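You operate a simulated robot arm through the tools that you are given. There is no shell and no other tool.

You are at the controls of a simulated robot arm. One attempt, no reset.

Task
Emboss 3 on the blue holder's tag and 5 on the yellow holder's tag.
Fine: one stroke each, fingers out from under the die; both go back where they lay.

Only the result counts: the job must be done as asked and must still hold three seconds after the hand-in. Knocking over, shifting, dropping, spilling or breaking anything else fails it.

Robot
A 7-joint arm with a two-finger parallel gripper, fixed in place. Base frame: the origin is on the floor under the middle of its stand, x ahead of it, y to its left, z up; the work surface is at about z = 0.86. Readings come in m, rad, newtons and seconds.
With the tool pointing down near the work surface it reaches from about 0.3 to 0.7 m from the base axis. Its first joint turns from -1.152 to 1.152 rad. Payload 1.57 kg.
The tool frame sits at the grasp point between the pads (the TCP): z along the fingers, y along the line on which they close. The tips reach 0.03 m beyond it. The gripper opens to 0.11 m. The fingers are 0.024 m wide and 0.012 m thick; the gripper's body (0.048 by 0.112 m) begins 0.078 m behind the TCP.
Orientation is told as [roll, pitch, yaw] about the base's x, y, z axes, in that order, counted from this pose: with the fingers straight down and closing along the base's y, the tool's x points along the base's -x, its y along +y and its z along -z.

Tools
- The arm moves only by the tool step_arm. Its argument "commands" is a list of rows, each an object of numbers (a shift or turn left out is 0, a gripper value left out holds the last): "rx", "ry", "rz": the turn, a rotation vector about the base's x, y, z in units of 120 degrees (1.0 is 120 degrees); "x", "y", "z": the shift along the base's x, y, z in units of 150 mm (1.0 is 150 mm); "hand": the closure, from 0 (fully open) to 1 (shut). In form: [{"rx": .., "ry": .., "rz": .., "x": .., "y": .., "z": .., "hand": ..}, ...]. A call has 1 to 20 rows; each row is the pose to reach, as a shift and turn from the pose commanded when the call began. A call with a number of a shift or a turn outside -1 to 1 is refused whole. A row lasts 0.2 s, in which the tool goes at most 0.05 m and 0.15 rad; a call with a longer step from one row to the next is refused whole, and so is a gripper value outside its range. A pose out of reach is approached as far as the arm can. The call stops where the force on the tool passes 90 N (or 10 N more than at its start, if that is more) or the arm is blocked; 0.2 s more then pass. Each finger travels about 0.108 m/s and halts on what it meets, pressing with about 37 N; the grip force reading is that of the motor and also rises with nothing between the fingers. The clock runs only during rows and for 0.2 s after the last one: add rows that repeat a pose to give the fingers time. It gives the time, the measured TCP pose, the force on the tool (base axes), the opening and the grip force at its end, in the units of the frame above (readings bear some noise), with the torque about the TCP (base axes, N m) and any sound that the robot's microphone picked up.
- Cameras (640 x 400 px; columns grow to the right, rows downward): "scene" is fixed at [0.1653, -0.391, 1.4089]; the picture's right is [0.78, -0.63, 0.00], its down [-0.33, -0.40, -0.86] and it looks along [0.54, 0.67, -0.52] (base axes); focal length 298 px, centre (320, 200). "wrist" rides on the gripper at [0.07, 0.016, -0.141] in the tool frame; the picture's right is [-0.23, 0.97, 0.00], its down [-0.86, -0.20, -0.48] and it looks along [-0.47, -0.11, 0.88] (tool axes); focal length 222 px, centre (320, 200). There is no depth. A picture from a camera that has moved, and an enlarged one, comes with that camera's place and axes in the base frame and with its lens.
- get_image(camera): a new picture of that camera. The clock stands still meanwhile.
- close_up(camera, box): a new picture of the part [left, top, right, bottom] of that camera's present view, enlarged. The clock stands still meanwhile.
- finish_job(): hands the job in; it is judged then, once.

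Places have to be worked out from the pictures, the camera data and where the tool is seen. Open the gripper and draw the arm clear of the work before you hand the job in, unless the task says otherwise.

The tools are called as name(argument=value, ...) on one line, values as JSON. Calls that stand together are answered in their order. step_arm: Moves the arm, as the interface text tells. Its arguments: {"type":"object","properties":{"commands":{"type":"array"}},"required":["commands"]} The other tools are called the same way: get_image (camera) takes a picture; close_up (camera, box) takes an enlarged picture of a part of a camera's view; finish_job () hands the job in.

At the start:

```text
clock: 0.0
eef_pos: [0.4865, -0.0553, 1.2282]
tcp_rot: [0.0, -0.001, 0.0]
ft_force: [0.1, 0.3, 0.4]
wrist_torque: [0.0, 0.0, 0.0]
grip_width: 0.1101
gripper_force: 0.1
```

scene: 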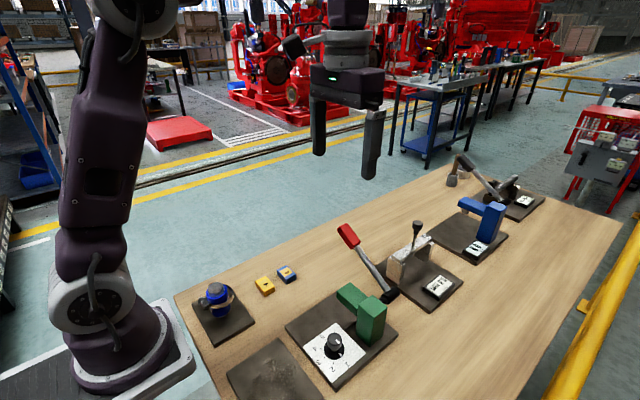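
wrist: 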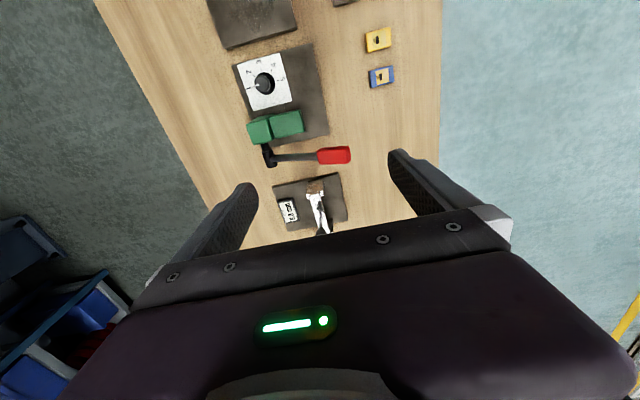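

I'll begin by looking at the scene in detail before moving anything.

close_up(camera="scene", box=[170, 250, 410, 400])

close_up(camera="scene", box=[330, 140, 570, 320])

close_up(camera="wrist", box=[200, 0, 440, 150])

close_up(camera="wrist", box=[220, 110, 400, 240])

```text
2.67 times, centred on (290, 325) of scene
camera zoom: at [0.1653, -0.391, 1.4089], right [0.78, -0.63, 0.0], down [-0.33, -0.4, -0.86], along [0.54, 0.67, -0.52], focal length 793 px, centre (400, -133)
```

zoom: 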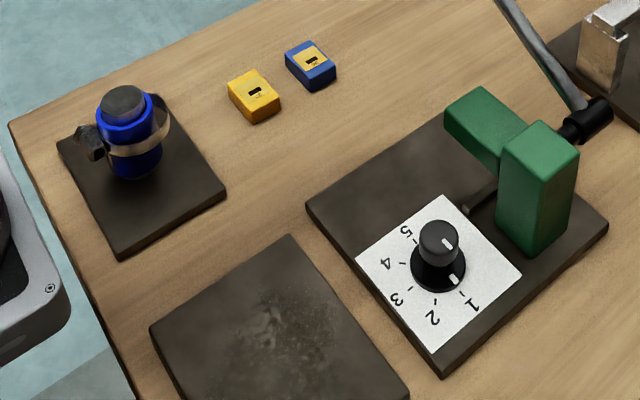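

```text
2.22 times, centred on (450, 230) of scene
camera zoom: at [0.1653, -0.391, 1.4089], right [0.78, -0.63, 0.0], down [-0.33, -0.4, -0.86], along [0.54, 0.67, -0.52], focal length 661 px, centre (31, 133)
```

zoom: 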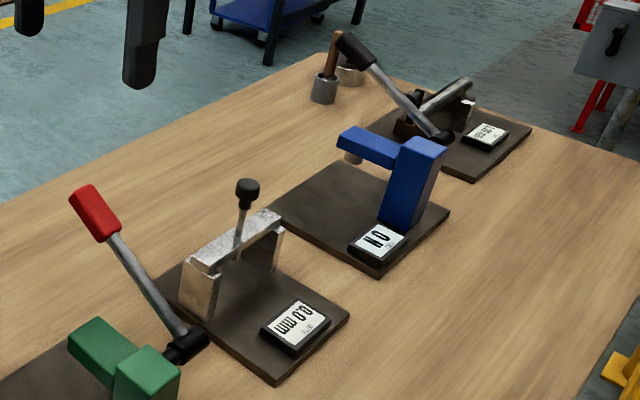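

```text
2.67 times, centred on (320, 75) of wrist
camera zoom: at [0.4164, -0.038, 1.3696], right [0.23, 0.97, 0.0], down [0.85, -0.2, 0.48], along [0.47, -0.11, -0.88], focal length 592 px, centre (320, 533)
```

zoom: 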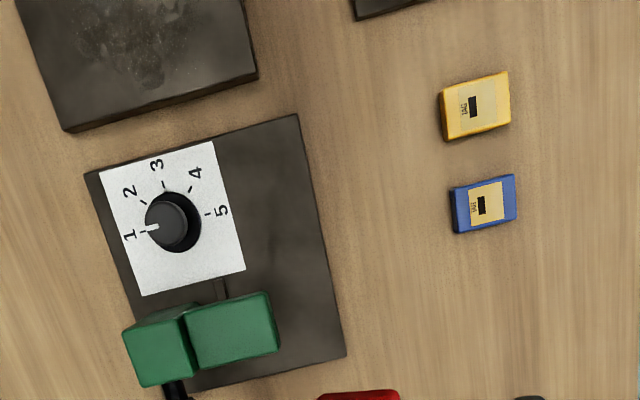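

```text
3.08 times, centred on (310, 175) of wrist
camera zoom: at [0.4164, -0.038, 1.3696], right [0.23, 0.97, 0.0], down [0.85, -0.2, 0.48], along [0.47, -0.11, -0.88], focal length 684 px, centre (351, 277)
```

zoom: 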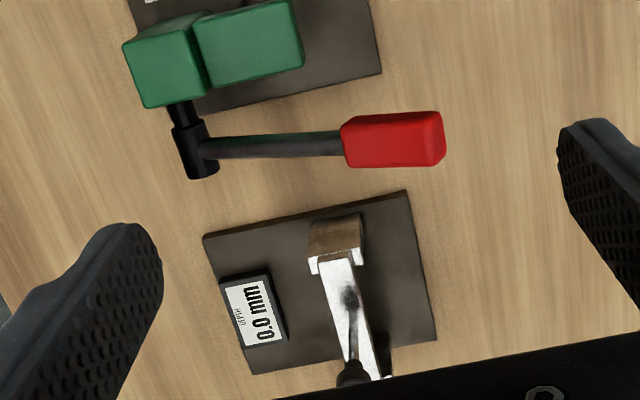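

The dial (1–5) belongs to the green press with the red-handled lever. The yellow holder is near (0.38, 0.08) and the blue one near (0.44, 0.08). I'll turn the wrist so its camera looks at the press from the +y side.

step_arm(commands=[{"rz": -0.07, "y": 0.05, "z": -0.05}, {"rz": -0.14, "y": 0.1, "z": -0.1}, {"rz": -0.21, "y": 0.15, "z": -0.15}, {"rz": -0.28, "y": 0.2, "z": -0.2}, {"rz": -0.35, "y": 0.25, "z": -0.25}, {"rz": -0.42, "y": 0.3, "z": -0.3}, {"rz": -0.49, "y": 0.35, "z": -0.35}, {"rz": -0.56, "y": 0.4, "z": -0.4}, {"rz": -0.63, "y": 0.45, "z": -0.45}, {"rz": -0.7, "y": 0.5, "z": -0.5}, {"rz": -0.75, "y": 0.55, "z": -0.52}, {"rz": -0.75, "y": 0.55, "z": -0.52}])

get_image(camera="wrist")

```text
clock: 2.6
eef_pos: [0.4862, 0.0287, 1.1487]
tcp_rot: [-0.001, -0.001, -1.572]
ft_force: [-0.6, 0.6, -0.4]
wrist_torque: [-0.03, -0.02, 0.01]
grip_width: 0.1098
gripper_force: 0.0
```

```text
taken
camera wrist: at [0.5028, 0.0983, 1.2904], right [0.97, -0.23, 0.0], down [-0.2, -0.85, 0.48], along [-0.11, -0.47, -0.88], focal length 222 px, centre (320, 200)
```

wrist: 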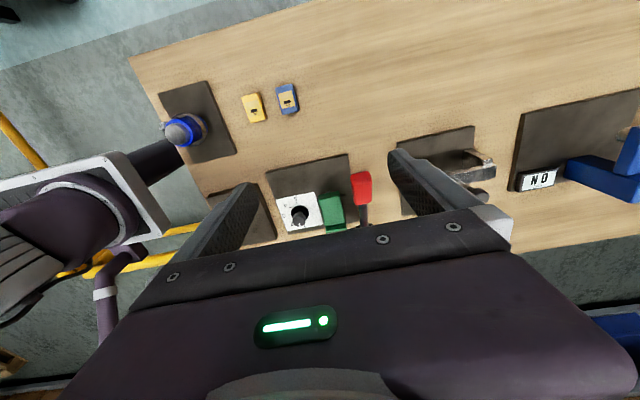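

The press is visible but the view is too steep to see under the arm. I'll tilt the tool about 40° so the camera looks more sideways from +y, and stay clear of the lever.

step_arm(commands=[{"rx": -0.066, "y": 0.1, "z": -0.04}, {"rx": -0.132, "y": 0.2, "z": -0.08}, {"rx": -0.2, "y": 0.3, "z": -0.12}, {"rx": -0.266, "y": 0.34, "z": -0.16}, {"rx": -0.333, "y": 0.34, "z": -0.2}, {"rx": -0.333, "y": 0.34, "z": -0.2}])

get_image(camera="wrist")

close_up(camera="wrist", box=[220, 30, 440, 170])

```text
clock: 4.0
eef_pos: [0.4852, 0.0787, 1.1201]
tcp_rot: [-0.001, -0.699, -1.571]
ft_force: [-1.2, 0.0, -0.1]
wrist_torque: [0.02, -0.01, -0.01]
grip_width: 0.1102
gripper_force: 0.1
```

```text
taken
camera wrist: at [0.5022, 0.2226, 1.1827], right [0.97, -0.17, 0.15], down [-0.2, -0.35, 0.92], along [-0.11, -0.92, -0.37], focal length 222 px, centre (320, 200)
```

wrist: 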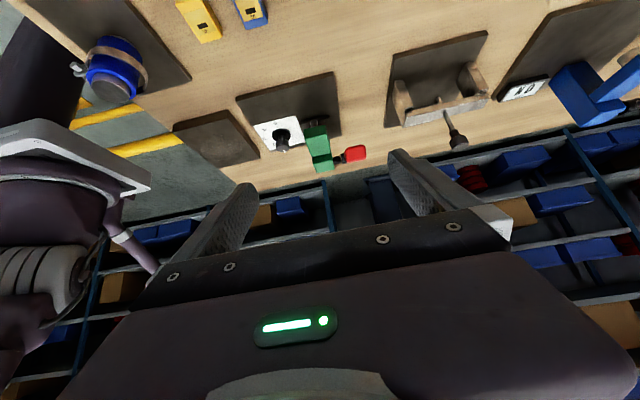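

```text
2.86 times, centred on (330, 100) of wrist
camera zoom: at [0.5022, 0.2226, 1.1827], right [0.97, -0.17, 0.15], down [-0.2, -0.35, 0.92], along [-0.11, -0.92, -0.37], focal length 635 px, centre (291, 486)
```

zoom: 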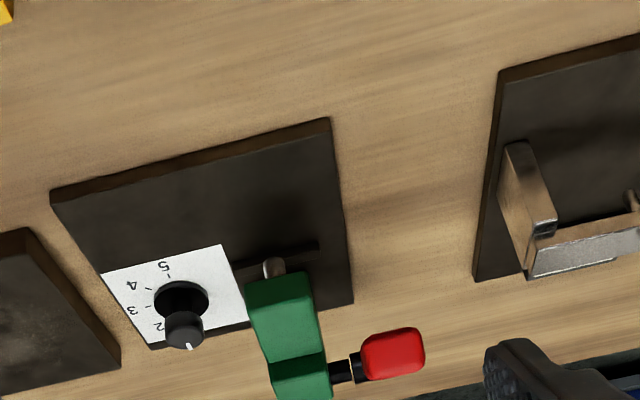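

The press arm reaches toward +y with a silver die under its tip, and there is a dark strip on the plate beneath. I'll lower the camera for a more level look into the gap.

step_arm(commands=[{"z": -0.25}, {"z": -0.5}, {"z": -0.75}, {"z": -1.0}, {"z": -1.0}])

get_image(camera="wrist")

close_up(camera="wrist", box=[240, 130, 420, 240])

```text
clock: 5.2
eef_pos: [0.4867, 0.0801, 0.9697]
tcp_rot: [0.002, -0.698, -1.57]
ft_force: [-0.8, 0.3, -0.1]
wrist_torque: [0.01, 0.0, 0.03]
grip_width: 0.1099
gripper_force: 0.1
```

```text
taken
camera wrist: at [0.5029, 0.2243, 1.0338], right [0.97, -0.17, 0.15], down [-0.2, -0.35, 0.92], along [-0.11, -0.92, -0.37], focal length 222 px, centre (320, 200)
```

wrist: 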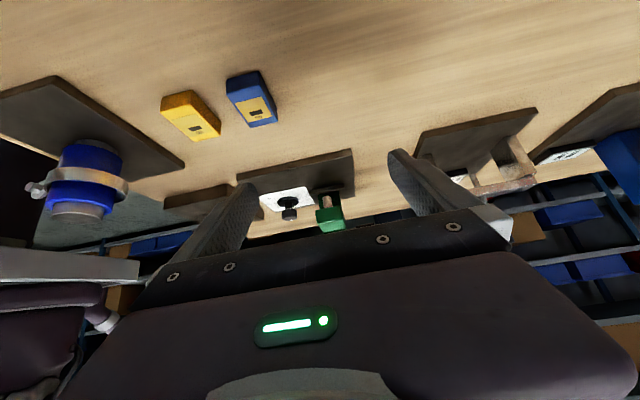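

```text
3.56 times, centred on (330, 185) of wrist
camera zoom: at [0.5029, 0.2243, 1.0338], right [0.97, -0.17, 0.15], down [-0.2, -0.35, 0.92], along [-0.11, -0.92, -0.37], focal length 790 px, centre (284, 253)
```

zoom: 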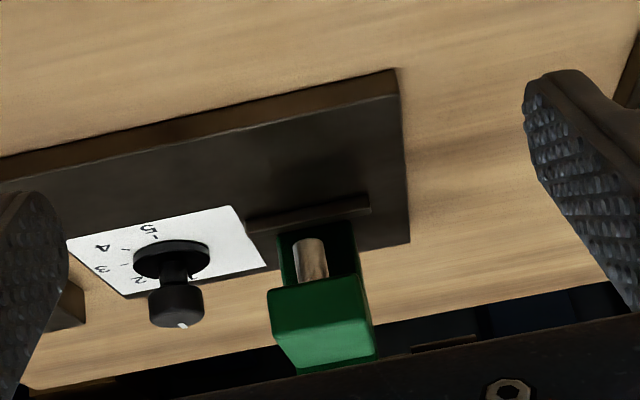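

From this level I see the die about 30 mm above the plate near (0.477, -0.095) and a fence strip near y ≈ -0.12. I'll zoom in on the holders, press and dial with both cameras to get dimensions.

close_up(camera="scene", box=[245, 258, 305, 300])

close_up(camera="scene", box=[290, 260, 410, 390])

close_up(camera="wrist", box=[150, 60, 290, 150])

close_up(camera="wrist", box=[290, 160, 380, 240])

close_up(camera="scene", box=[320, 210, 440, 310])

```text
9.52 times, centred on (275, 279) of scene
camera zoom: at [0.1654, -0.391, 1.4089], right [0.78, -0.63, 0.0], down [-0.33, -0.4, -0.86], along [0.54, 0.67, -0.52], focal length 2833 px, centre (749, -552)
```

zoom: 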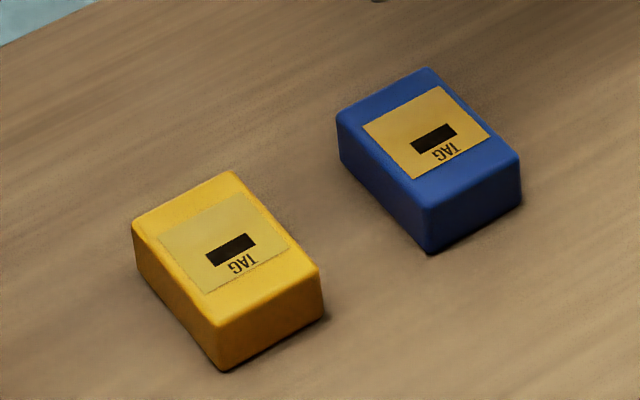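

```text
3.08 times, centred on (350, 325) of scene
camera zoom: at [0.1654, -0.391, 1.4089], right [0.78, -0.63, 0.0], down [-0.33, -0.4, -0.86], along [0.54, 0.67, -0.52], focal length 915 px, centre (228, -185)
```

zoom: 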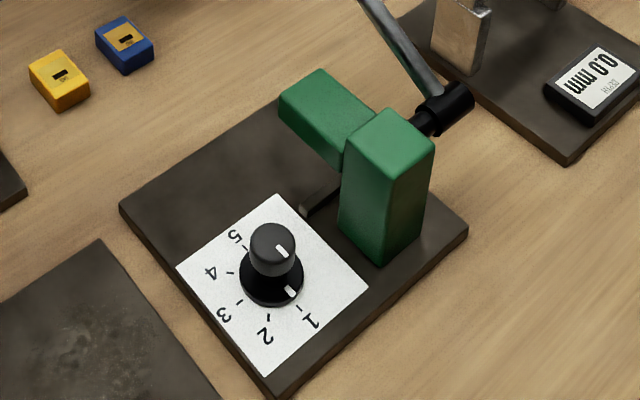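

```text
4.44 times, centred on (220, 105) of wrist
camera zoom: at [0.5029, 0.2243, 1.0338], right [0.97, -0.17, 0.15], down [-0.2, -0.35, 0.92], along [-0.11, -0.92, -0.37], focal length 987 px, centre (764, 622)
```

zoom: 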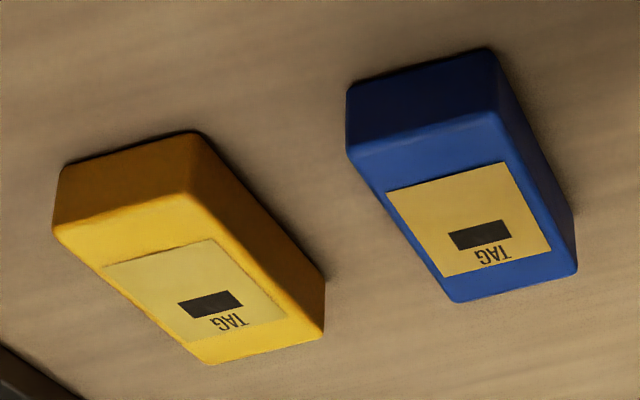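

```text
5.00 times, centred on (335, 200) of wrist
camera zoom: at [0.5029, 0.2243, 1.0338], right [0.97, -0.17, 0.15], down [-0.2, -0.35, 0.92], along [-0.11, -0.92, -0.37], focal length 1111 px, centre (245, 200)
```

zoom: 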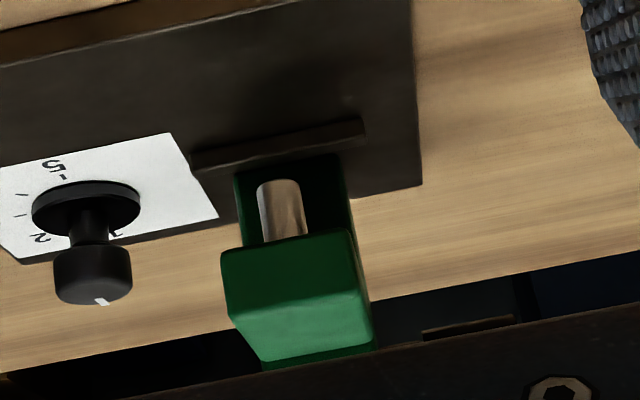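

```text
4.00 times, centred on (380, 260) of scene
camera zoom: at [0.1654, -0.391, 1.4089], right [0.78, -0.63, 0.0], down [-0.33, -0.4, -0.86], along [0.54, 0.67, -0.52], focal length 1190 px, centre (80, -40)
```

zoom: 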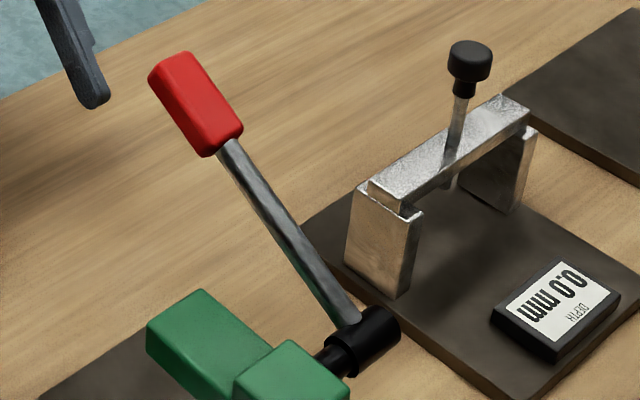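

The holders measure about 30 × 44 × 16 mm (blue centre ≈ (0.440, 0.0785), yellow ≈ (0.379, 0.078)) and lie almost square to the axes. I'll zoom further on the fence and die from here.

close_up(camera="wrist", box=[318, 170, 368, 205])

close_up(camera="wrist", box=[230, 140, 370, 230])

close_up(camera="scene", box=[320, 275, 380, 335])

close_up(camera="scene", box=[300, 320, 370, 375])

```text
11.43 times, centred on (343, 188) of wrist
camera zoom: at [0.5029, 0.2243, 1.0338], right [0.97, -0.17, 0.15], down [-0.2, -0.35, 0.92], along [-0.11, -0.92, -0.37], focal length 2538 px, centre (57, 343)
```

zoom: 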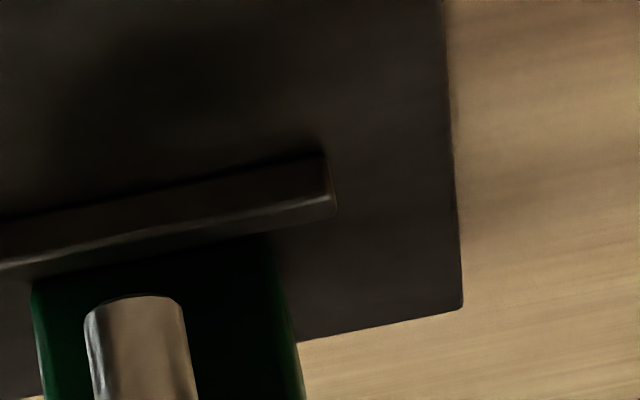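

```text
4.44 times, centred on (300, 185) of wrist
camera zoom: at [0.5029, 0.2243, 1.0338], right [0.97, -0.17, 0.15], down [-0.2, -0.35, 0.92], along [-0.11, -0.92, -0.37], focal length 987 px, centre (409, 267)
```

zoom: 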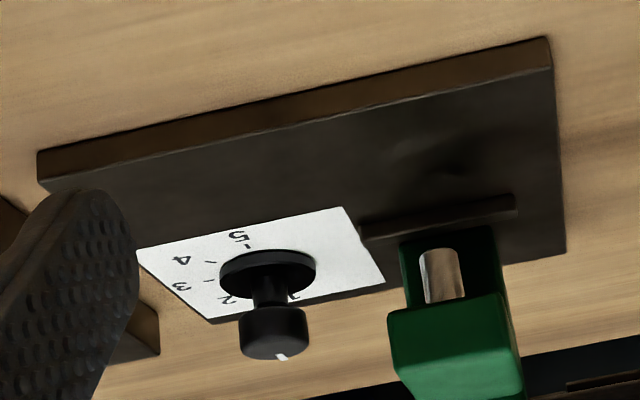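

```text
6.67 times, centred on (350, 305) of scene
camera zoom: at [0.1654, -0.391, 1.4089], right [0.78, -0.63, 0.0], down [-0.33, -0.4, -0.86], along [0.54, 0.67, -0.52], focal length 1983 px, centre (120, -500)
```

zoom: 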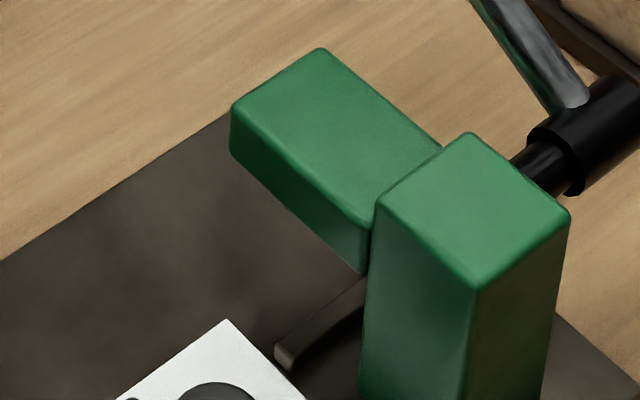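

```text
7.27 times, centred on (335, 348) of scene
camera zoom: at [0.1654, -0.391, 1.4089], right [0.78, -0.63, 0.0], down [-0.33, -0.4, -0.86], along [0.54, 0.67, -0.52], focal length 2163 px, centre (211, -873)
```

zoom: 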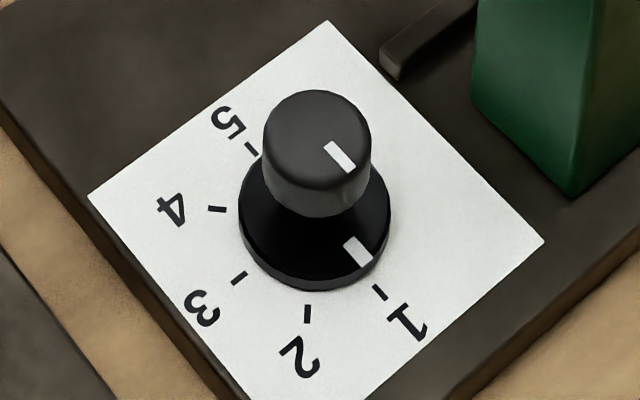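

The fence face is at y ≈ -0.1225 (x 0.446–0.507, centre 0.4765), so a holder resting against it sits centred under the die at about (0.4765, -0.1005). The plate top is at z ≈ 0.8725 and the arm underside at about 0.926. Next I'll raise and level the tool, then look straight down on the dial.

step_arm(commands=[{"rx": 0.066, "z": 0.2}, {"rx": 0.132, "z": 0.4}, {"rx": 0.2, "z": 0.6}, {"rx": 0.266, "z": 0.8}, {"rx": 0.333, "z": 1.0}, {"rx": 0.333, "z": 1.0}])

get_image(camera="scene")

```text
clock: 6.6
eef_pos: [0.4867, 0.0783, 1.1197]
tcp_rot: [0.0, 0.0, -1.572]
ft_force: [0.2, -0.4, 0.5]
wrist_torque: [0.0, -0.01, 0.03]
grip_width: 0.1102
gripper_force: 0.0
```

```text
taken
```

scene: 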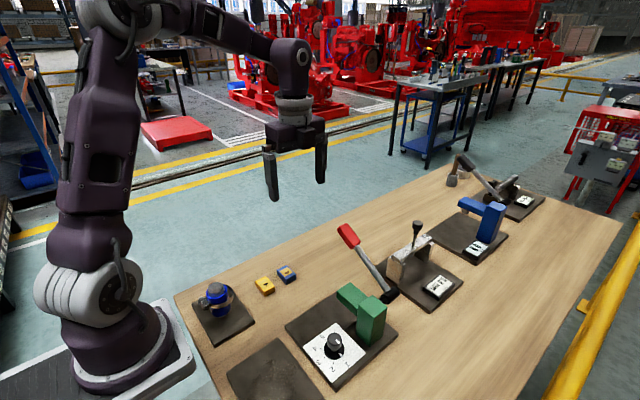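

The tool is level and clear. I'll turn back to yaw 0 and move over the press, then look straight down.

step_arm(commands=[{"rz": 0.07, "z": 0.15}, {"rz": 0.14, "y": -0.05, "z": 0.15}, {"rz": 0.21, "y": -0.15, "z": 0.15}, {"rz": 0.28, "y": -0.25, "z": 0.15}, {"rz": 0.35, "y": -0.35, "z": 0.15}, {"rz": 0.42, "y": -0.45, "z": 0.15}, {"rz": 0.49, "y": -0.55, "z": 0.15}, {"rz": 0.56, "y": -0.65, "z": 0.15}, {"rz": 0.63, "y": -0.75, "z": 0.15}, {"rz": 0.7, "y": -0.9, "z": 0.15}, {"rz": 0.75, "y": -1.0, "z": 0.15}, {"rz": 0.75, "y": -1.0, "z": 0.15}])

step_arm(commands=[{"x": -0.06, "y": -0.3, "z": -0.1}, {"x": -0.12, "y": -0.6, "z": -0.2}, {"x": -0.12, "y": -0.6, "z": -0.3}, {"x": -0.12, "y": -0.6, "z": -0.3}])

get_image(camera="wrist")

close_up(camera="wrist", box=[250, 30, 390, 130])

```text
clock: 9.2
eef_pos: [0.4833, -0.0706, 1.142]
tcp_rot: [0.0, -0.001, 0.001]
ft_force: [0.4, -0.4, 0.8]
wrist_torque: [0.03, 0.0, 0.0]
grip_width: 0.11
gripper_force: 0.1
```

```text
clock: 10.2
eef_pos: [0.4655, -0.1622, 1.0983]
tcp_rot: [0.0, -0.001, 0.001]
ft_force: [0.3, 0.8, 0.3]
wrist_torque: [0.02, 0.03, 0.01]
grip_width: 0.1101
gripper_force: 0.1
```

```text
taken
camera wrist: at [0.3964, -0.1453, 1.2391], right [0.23, 0.97, 0.0], down [0.85, -0.2, 0.48], along [0.47, -0.11, -0.88], focal length 222 px, centre (320, 200)
```

wrist: 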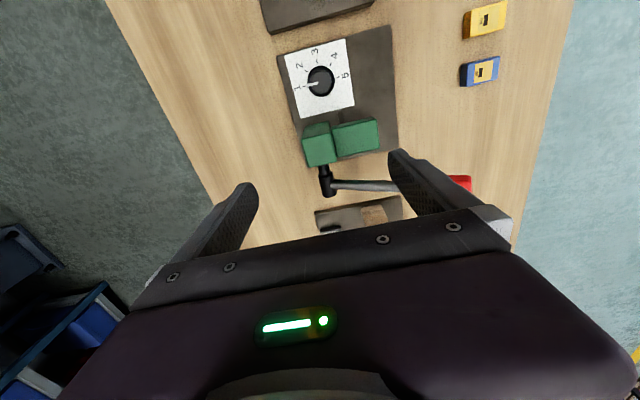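

```text
4.00 times, centred on (320, 80) of wrist
camera zoom: at [0.3964, -0.1453, 1.2391], right [0.23, 0.97, 0.0], down [0.85, -0.2, 0.48], along [0.47, -0.11, -0.88], focal length 888 px, centre (320, 680)
```

zoom: 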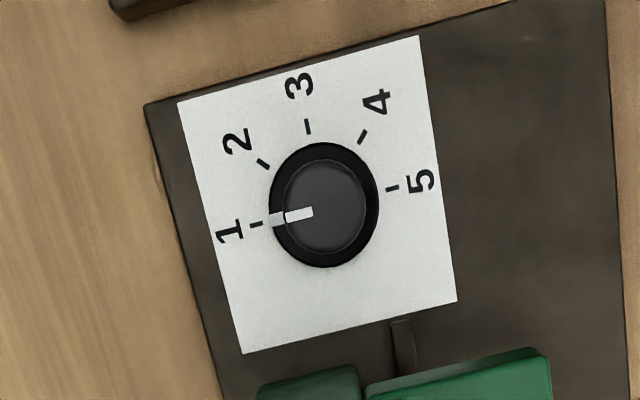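

The straight-down view is clear: the pointer is exactly on 1 (toward -y), 3 is toward -x and 5 toward +y, at 45° spacing. The knob axis is near (0.3995, -0.1447), so 1→3 is -90° about z. I'll take a still reading to check noise, then move above the knob with a moderate opening.

step_arm(commands=[{"hand": 0.4}, {"hand": 0.4}])

step_arm(commands=[{"x": -0.2, "y": 0.05, "z": -0.1}, {"x": -0.44, "y": 0.115, "z": -0.25}, {"x": -0.44, "y": 0.115, "z": -0.5}, {"x": -0.44, "y": 0.115, "z": -0.7}, {"x": -0.44, "y": 0.115, "z": -0.7}])

get_image(camera="scene")

close_up(camera="scene", box=[270, 260, 400, 380])

```text
clock: 10.8
eef_pos: [0.4654, -0.1621, 1.0971]
tcp_rot: [0.0, -0.001, -0.002]
ft_force: [1.3, 0.0, 0.0]
wrist_torque: [-0.01, 0.01, -0.02]
grip_width: 0.0663
gripper_force: 0.0
```

```text
clock: 12.0
eef_pos: [0.4021, -0.144, 0.9941]
tcp_rot: [0.0, -0.002, 0.0]
ft_force: [-1.0, 0.2, 0.1]
wrist_torque: [-0.01, 0.02, -0.02]
grip_width: 0.066
gripper_force: 0.1
```

```text
taken
```

scene: 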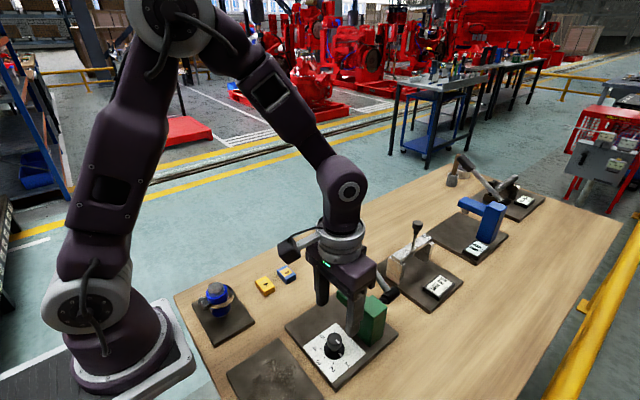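

```text
3.33 times, centred on (335, 320) of scene
camera zoom: at [0.1653, -0.391, 1.4089], right [0.78, -0.63, 0.0], down [-0.33, -0.4, -0.86], along [0.54, 0.67, -0.52], focal length 992 px, centre (270, -200)
```

zoom: 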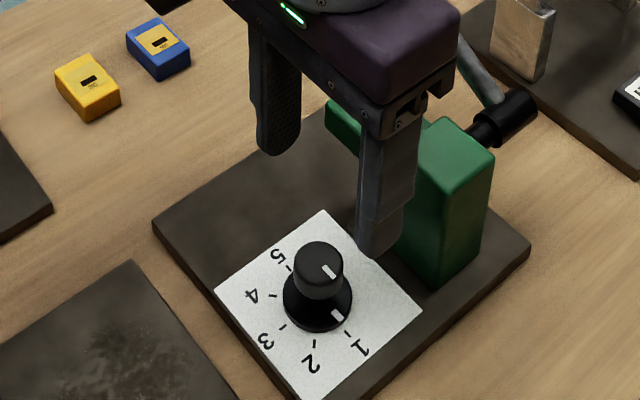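

The fingers straddle the knob in y as intended. I'll shift 2.5 mm in -x and descend so the tips stop just above the skirt disc.

step_arm(commands=[{"x": -0.017, "z": -0.15}, {"x": -0.017, "z": -0.3}, {"x": -0.017, "z": -0.42}, {"x": -0.017, "z": -0.507}, {"x": -0.017, "z": -0.507}])

close_up(camera="scene", box=[290, 290, 390, 380])

get_image(camera="wrist")

```text
clock: 13.2
eef_pos: [0.3996, -0.1446, 0.9155]
tcp_rot: [0.0, -0.002, 0.0]
ft_force: [0.5, 0.3, -0.1]
wrist_torque: [0.05, 0.01, -0.01]
grip_width: 0.0659
gripper_force: 0.1
```

```text
4.44 times, centred on (340, 335) of scene
camera zoom: at [0.1654, -0.391, 1.4089], right [0.78, -0.63, 0.0], down [-0.33, -0.4, -0.86], along [0.54, 0.67, -0.52], focal length 1322 px, centre (231, -400)
```

zoom: 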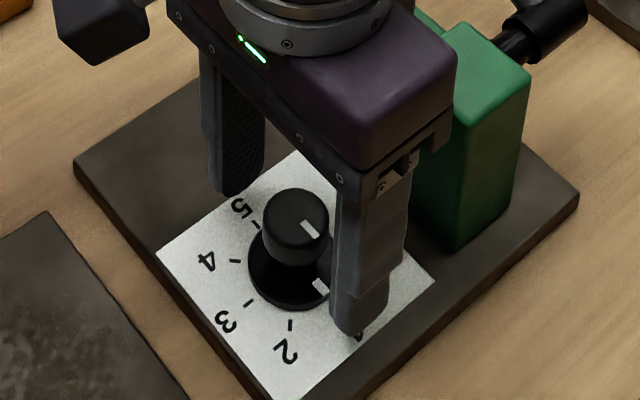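

```text
taken
camera wrist: at [0.3306, -0.1281, 1.0579], right [0.23, 0.97, 0.0], down [0.85, -0.2, 0.48], along [0.47, -0.11, -0.88], focal length 222 px, centre (320, 200)
```

wrist: 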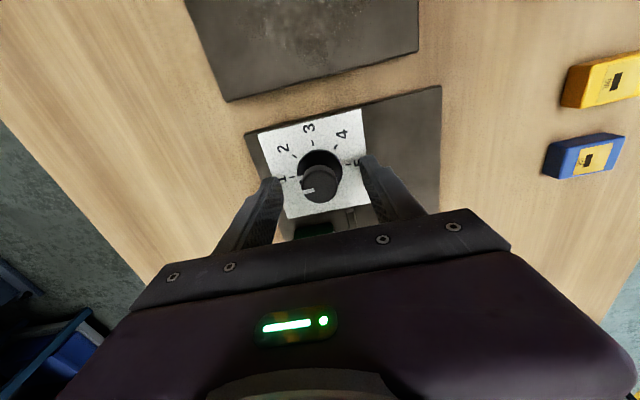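

The fingers are at cap height with the knob centred between them. I'll close on the cap.

step_arm(commands=[{"hand": 0.7}, {"hand": 0.85}, {"hand": 1.0}, {"hand": 1.0}])

close_up(camera="wrist", box=[230, 90, 450, 240])

```text
clock: 14.2
eef_pos: [0.4006, -0.1447, 0.9164]
tcp_rot: [-0.001, -0.003, 0.0]
ft_force: [-1.0, -3.6, -7.4]
wrist_torque: [-0.14, -0.4, 0.02]
grip_width: 0.0272
gripper_force: 37.2
```

```text
2.67 times, centred on (340, 165) of wrist
camera zoom: at [0.3307, -0.1284, 1.058], right [0.23, 0.97, 0.0], down [0.85, -0.2, 0.48], along [0.47, -0.11, -0.88], focal length 592 px, centre (267, 293)
```

zoom: 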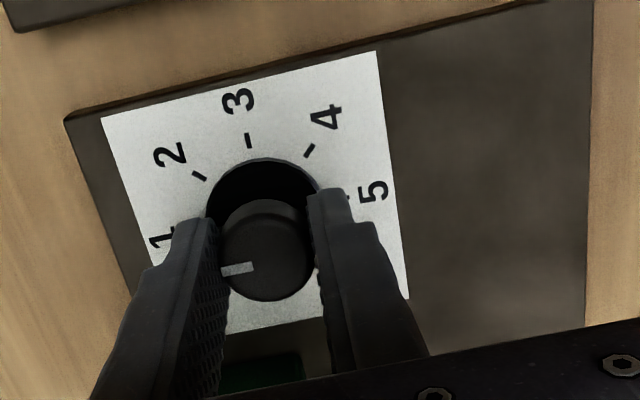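

The knob is gripped at 27 mm. I'll rotate -45° first and check that the pointer follows.

step_arm(commands=[{"rz": -0.06}, {"rz": -0.12}, {"rz": -0.18}, {"rz": -0.24}, {"rz": -0.3}, {"rz": -0.375}, {"rz": -0.375}])

close_up(camera="scene", box=[290, 290, 390, 380])

close_up(camera="wrist", box=[230, 90, 450, 240])

```text
refused: row 6 steps farther than a row can; nothing moved
```

```text
4.44 times, centred on (340, 335) of scene
camera zoom: at [0.1654, -0.3911, 1.4088], right [0.78, -0.63, 0.0], down [-0.33, -0.4, -0.86], along [0.54, 0.67, -0.52], focal length 1322 px, centre (231, -400)
```

zoom: 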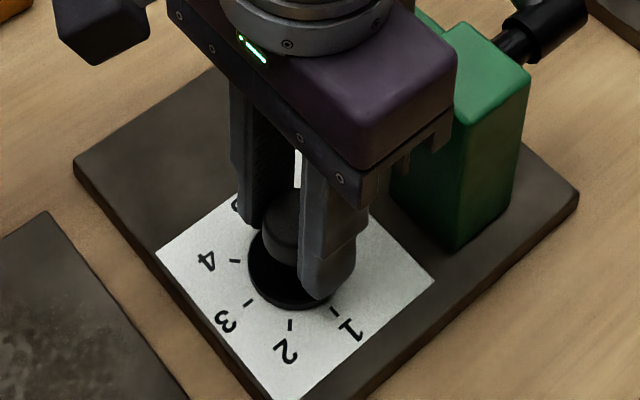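

```text
2.67 times, centred on (340, 165) of wrist
camera zoom: at [0.3307, -0.1284, 1.058], right [0.23, 0.97, 0.0], down [0.85, -0.2, 0.48], along [0.47, -0.11, -0.88], focal length 592 px, centre (267, 293)
```

zoom: 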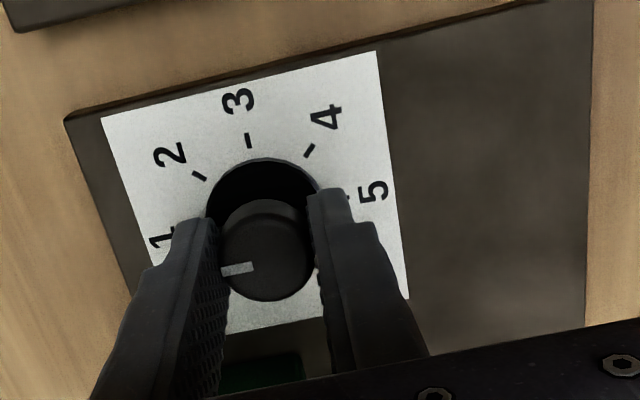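

My last step was slightly too large, so nothing moved. I'll redo the -45° turn with even steps.

step_arm(commands=[{"rz": -0.06}, {"rz": -0.125}, {"rz": -0.19}, {"rz": -0.25}, {"rz": -0.315}, {"rz": -0.375}, {"rz": -0.375}])

close_up(camera="scene", box=[290, 290, 390, 380])

close_up(camera="wrist", box=[230, 90, 450, 240])

```text
clock: 15.8
eef_pos: [0.4005, -0.1446, 0.9163]
tcp_rot: [0.0, -0.006, -0.787]
ft_force: [6.8, -30.7, 10.1]
wrist_torque: [-0.18, 0.34, -0.03]
grip_width: 0.0274
gripper_force: 37.8
```

```text
4.44 times, centred on (340, 335) of scene
camera zoom: at [0.1654, -0.3917, 1.4087], right [0.78, -0.63, 0.0], down [-0.33, -0.4, -0.86], along [0.54, 0.67, -0.52], focal length 1322 px, centre (231, -400)
```

zoom: 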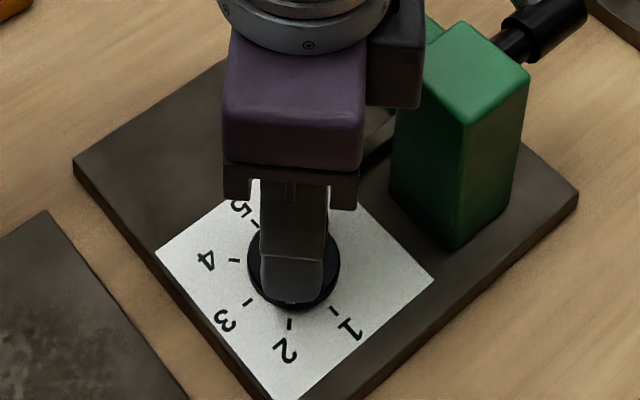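

```text
2.67 times, centred on (340, 165) of wrist
camera zoom: at [0.3622, -0.0832, 1.0577], right [0.85, 0.53, 0.0], down [0.46, -0.75, 0.48], along [0.26, -0.41, -0.88], focal length 592 px, centre (267, 293)
```

zoom: 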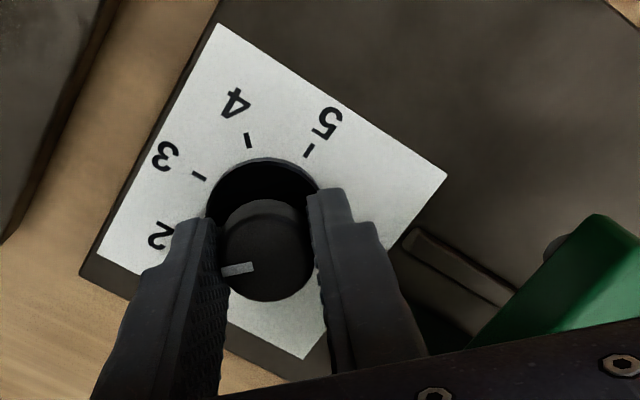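

The knob turns with the gripper and now points at 2. A side force of about 30 N suggests the knob axis is a little further to -y, so I'll turn the remaining -45° with a 1 mm shift toward -y.

step_arm(commands=[{"y": -0.007}, {"rz": -0.06, "y": -0.007}, {"rz": -0.125, "y": -0.007}, {"rz": -0.19, "y": -0.007}, {"rz": -0.25, "y": -0.007}, {"rz": -0.315, "y": -0.007}, {"rz": -0.375, "y": -0.007}, {"rz": -0.375, "y": -0.007}])

close_up(camera="wrist", box=[230, 90, 450, 240])

```text
clock: 17.6
eef_pos: [0.4002, -0.1443, 0.9159]
tcp_rot: [-0.001, 0.001, -1.574]
ft_force: [12.9, -4.3, -0.4]
wrist_torque: [0.36, -0.29, 0.0]
grip_width: 0.0272
gripper_force: 37.4
```

```text
2.67 times, centred on (340, 165) of wrist
camera zoom: at [0.4169, -0.0747, 1.058], right [0.97, -0.23, 0.0], down [-0.2, -0.85, 0.48], along [-0.11, -0.47, -0.88], focal length 592 px, centre (267, 293)
```

zoom: 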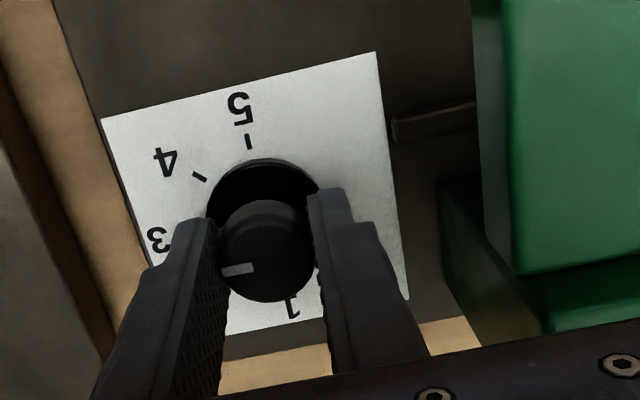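

The pointer now faces 3. I'll open just enough to clear the cap, rise straight up, and check the dial.

step_arm(commands=[{"hand": 0.5}, {"hand": 0.5}, {"hand": 0.5, "z": 0.2}, {"hand": 0.5, "z": 0.5}, {"hand": 0.5, "z": 0.8}, {"hand": 0.5, "z": 1.0}, {"hand": 0.5, "z": 1.0}])

close_up(camera="scene", box=[295, 310, 375, 375])

get_image(camera="wrist")

```text
clock: 19.2
eef_pos: [0.396, -0.1465, 1.0654]
tcp_rot: [0.001, -0.003, -1.571]
ft_force: [-0.2, 0.3, 1.3]
wrist_torque: [0.01, -0.03, 0.02]
grip_width: 0.0549
gripper_force: 0.2
```

```text
6.15 times, centred on (335, 342) of scene
camera zoom: at [0.1653, -0.391, 1.4089], right [0.78, -0.63, 0.0], down [-0.33, -0.4, -0.86], along [0.54, 0.67, -0.52], focal length 1830 px, centre (228, -677)
```

zoom: 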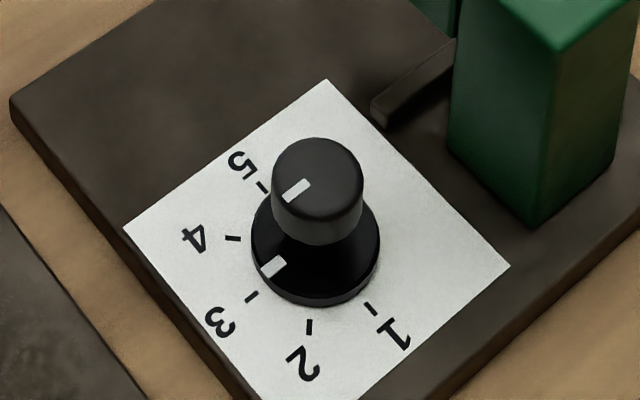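

```text
taken
camera wrist: at [0.4132, -0.0761, 1.2067], right [0.97, -0.23, 0.0], down [-0.2, -0.85, 0.48], along [-0.11, -0.47, -0.88], focal length 222 px, centre (320, 200)
```

wrist: 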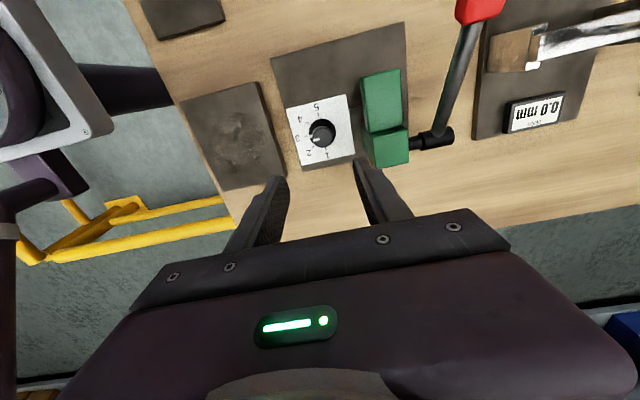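

close_up(camera="wrist", box=[275, 85, 365, 175])

close_up(camera="wrist", box=[340, 0, 560, 180])

```text
4.44 times, centred on (320, 130) of wrist
camera zoom: at [0.4132, -0.0761, 1.2067], right [0.97, -0.23, 0.0], down [-0.2, -0.85, 0.48], along [-0.11, -0.47, -0.88], focal length 987 px, centre (320, 511)
```

zoom: 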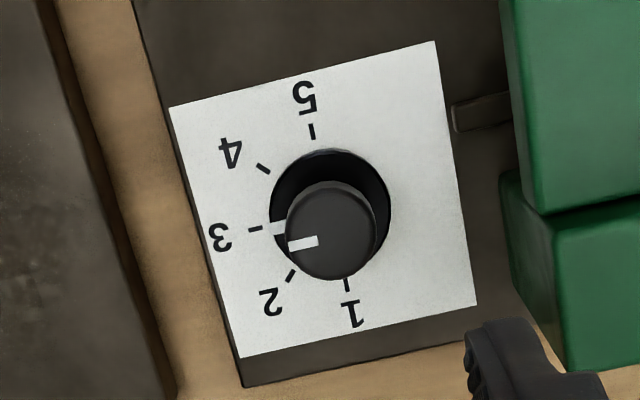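

```text
2.22 times, centred on (450, 90) of wrist
camera zoom: at [0.4132, -0.0761, 1.2067], right [0.97, -0.23, 0.0], down [-0.2, -0.85, 0.48], along [-0.11, -0.47, -0.88], focal length 494 px, centre (31, 444)
```

zoom: 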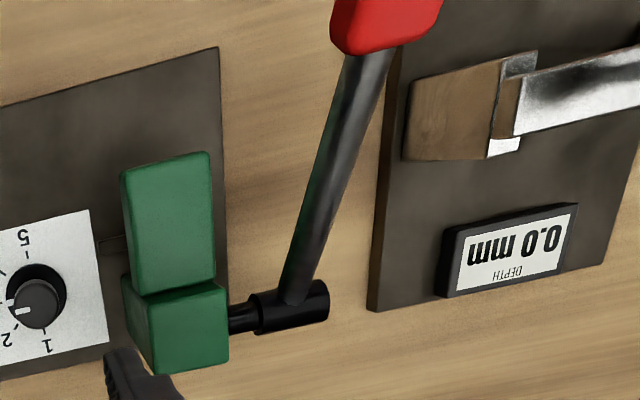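

The skirt marker lines up with tick 3. The lever lies in the plane x ≈ 0.528, from its hub at (y -0.164, z 0.95) up about 30° to the red handle near (y -0.042, z 1.02). Next is the blue holder: I'll move toward it at height.

step_arm(commands=[{"x": 0.06, "y": 0.2, "z": 0.05}, {"x": 0.12, "y": 0.4, "z": 0.05}, {"x": 0.18, "y": 0.6, "z": 0.05}, {"x": 0.24, "y": 0.8, "z": 0.05}, {"x": 0.29, "y": 1.0, "z": 0.05}, {"x": 0.29, "y": 1.0, "z": 0.05}])

step_arm(commands=[{"rx": -0.06, "y": 0.15}, {"rx": -0.12, "y": 0.3}, {"rx": -0.18, "y": 0.45}, {"rx": -0.24, "y": 0.6}, {"rx": -0.3, "y": 0.75}, {"rx": -0.36, "y": 0.8, "z": -0.1}, {"rx": -0.4167, "y": 0.8, "z": -0.3}, {"rx": -0.4167, "y": 0.8, "z": -0.5}, {"rx": -0.4167, "y": 0.8, "z": -0.7}, {"rx": -0.4167, "y": 0.8, "z": -0.7}])

get_image(camera="wrist")

get_image(camera="scene")

```text
clock: 20.6
eef_pos: [0.4427, 0.0047, 1.0737]
tcp_rot: [0.0, -0.003, -1.571]
ft_force: [-0.4, 0.2, 0.1]
wrist_torque: [0.01, -0.03, -0.01]
grip_width: 0.055
gripper_force: 0.1
```

```text
clock: 22.8
eef_pos: [0.4441, 0.1235, 0.9694]
tcp_rot: [0.001, -0.874, -1.569]
ft_force: [0.2, -0.8, 0.3]
wrist_torque: [0.01, 0.0, -0.02]
grip_width: 0.055
gripper_force: 0.1
```

```text
taken
camera wrist: at [0.4604, 0.2767, 1.0064], right [0.97, -0.15, 0.17], down [-0.2, -0.18, 0.96], along [-0.11, -0.97, -0.21], focal length 222 px, centre (320, 200)
```

wrist: 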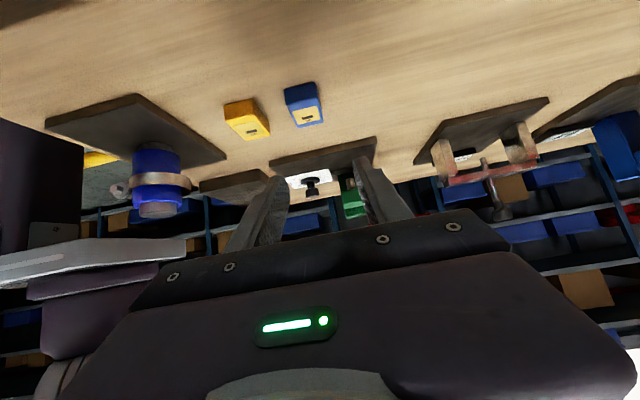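

```text
taken
```

scene: 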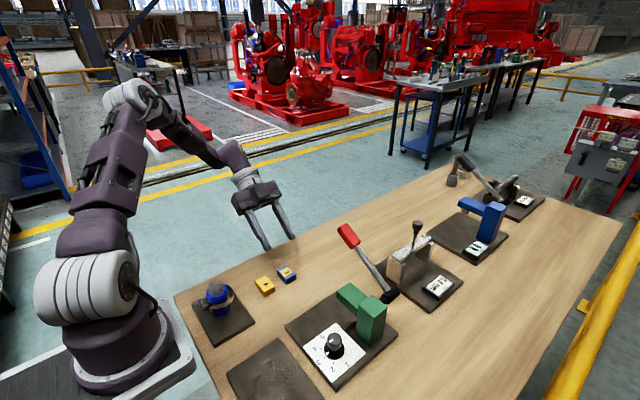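

Now at the tilted approach pose. I'll take a precise fix on the blue holder from this viewpoint.

close_up(camera="wrist", box=[210, 70, 340, 150])

close_up(camera="scene", box=[225, 200, 325, 300])

```text
4.92 times, centred on (275, 110) of wrist
camera zoom: at [0.4604, 0.2767, 1.0064], right [0.97, -0.15, 0.17], down [-0.2, -0.18, 0.96], along [-0.11, -0.97, -0.21], focal length 1094 px, centre (542, 643)
```

zoom: 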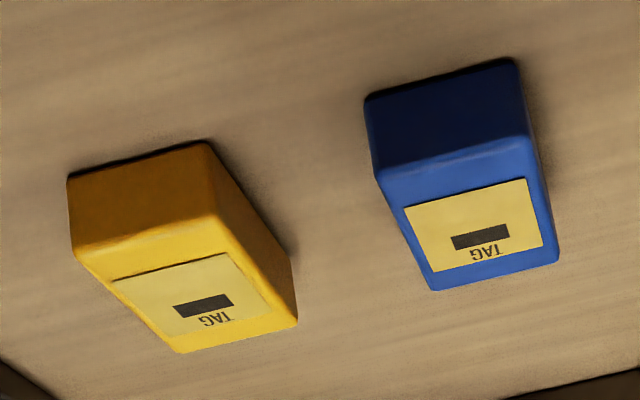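

```text
4.00 times, centred on (275, 250) of scene
camera zoom: at [0.1654, -0.391, 1.4089], right [0.78, -0.63, 0.0], down [-0.33, -0.4, -0.86], along [0.54, 0.67, -0.52], focal length 1190 px, centre (500, 0)
```

zoom: 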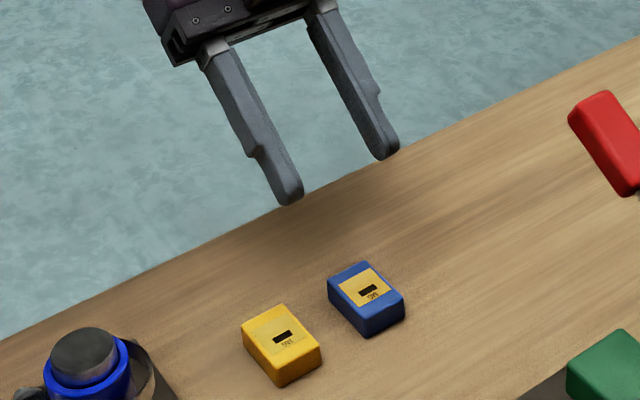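

The blue holder centre refines to (0.4405, 0.0796), square to the axes, and yellow to (0.3804, 0.079). I'll descend so the pads straddle the blue holder's +y half with the tips about 2.5 mm above the bench.

step_arm(commands=[{"x": -0.024, "y": -0.16, "z": -0.1}, {"x": -0.024, "y": -0.16, "z": -0.25}, {"x": -0.024, "y": -0.16, "z": -0.4}, {"x": -0.024, "y": -0.16, "z": -0.48}, {"x": -0.024, "y": -0.16, "z": -0.52}, {"x": -0.024, "y": -0.16, "z": -0.52}])

close_up(camera="scene", box=[235, 225, 325, 305])

get_image(camera="wrist")

```text
clock: 24.2
eef_pos: [0.4391, 0.1019, 0.8909]
tcp_rot: [0.0, -0.874, -1.571]
ft_force: [-0.3, -0.2, -0.3]
wrist_torque: [0.0, 0.0, -0.01]
grip_width: 0.0552
gripper_force: 0.0
```

```text
5.00 times, centred on (280, 265) of scene
camera zoom: at [0.1653, -0.391, 1.4089], right [0.78, -0.63, 0.0], down [-0.33, -0.4, -0.86], along [0.54, 0.67, -0.52], focal length 1487 px, centre (520, -125)
```

zoom: 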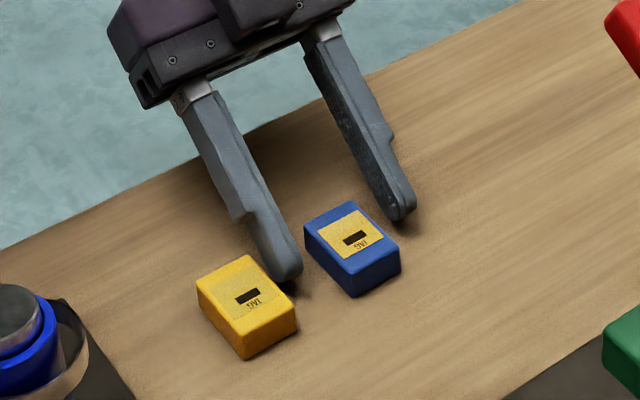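

```text
taken
camera wrist: at [0.4558, 0.256, 0.9278], right [0.97, -0.15, 0.17], down [-0.2, -0.18, 0.96], along [-0.11, -0.97, -0.21], focal length 222 px, centre (320, 200)
```

wrist: 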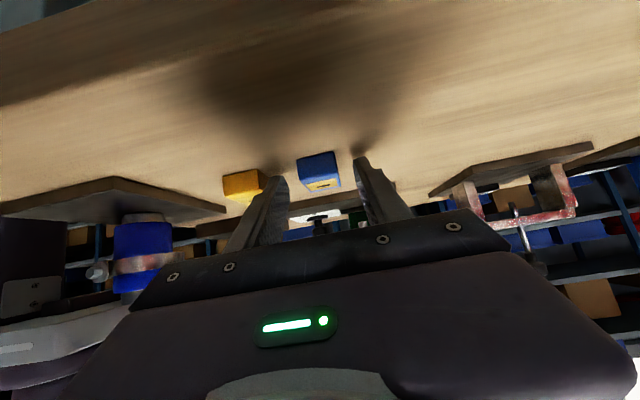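

The fingers straddle the blue holder cleanly and clear the yellow one. I'll close on it.

step_arm(commands=[{"x": 0.009, "hand": 0.55}, {"x": 0.009, "hand": 0.65}, {"x": 0.009, "hand": 0.75}, {"x": 0.009, "hand": 0.85}, {"x": 0.009, "hand": 1.0}, {"x": 0.009, "hand": 1.0}])

close_up(camera="scene", box=[235, 225, 325, 305])

```text
clock: 25.6
eef_pos: [0.4403, 0.1021, 0.8908]
tcp_rot: [0.0, -0.873, -1.571]
ft_force: [1.2, 0.4, 0.2]
wrist_torque: [-0.02, 0.01, 0.02]
grip_width: 0.0286
gripper_force: 37.1
```

```text
5.00 times, centred on (280, 265) of scene
camera zoom: at [0.1654, -0.391, 1.4089], right [0.78, -0.63, 0.0], down [-0.33, -0.4, -0.86], along [0.54, 0.67, -0.52], focal length 1487 px, centre (520, -125)
```

zoom: 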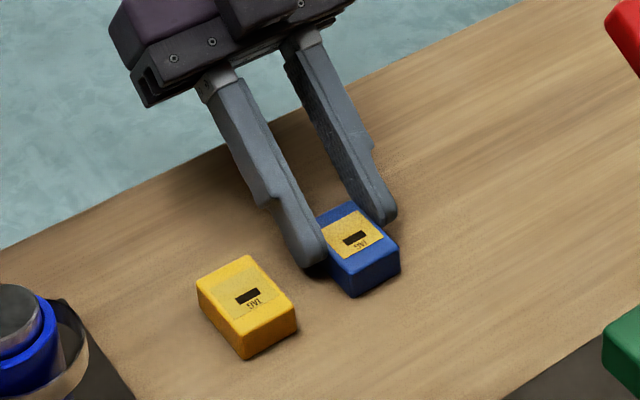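

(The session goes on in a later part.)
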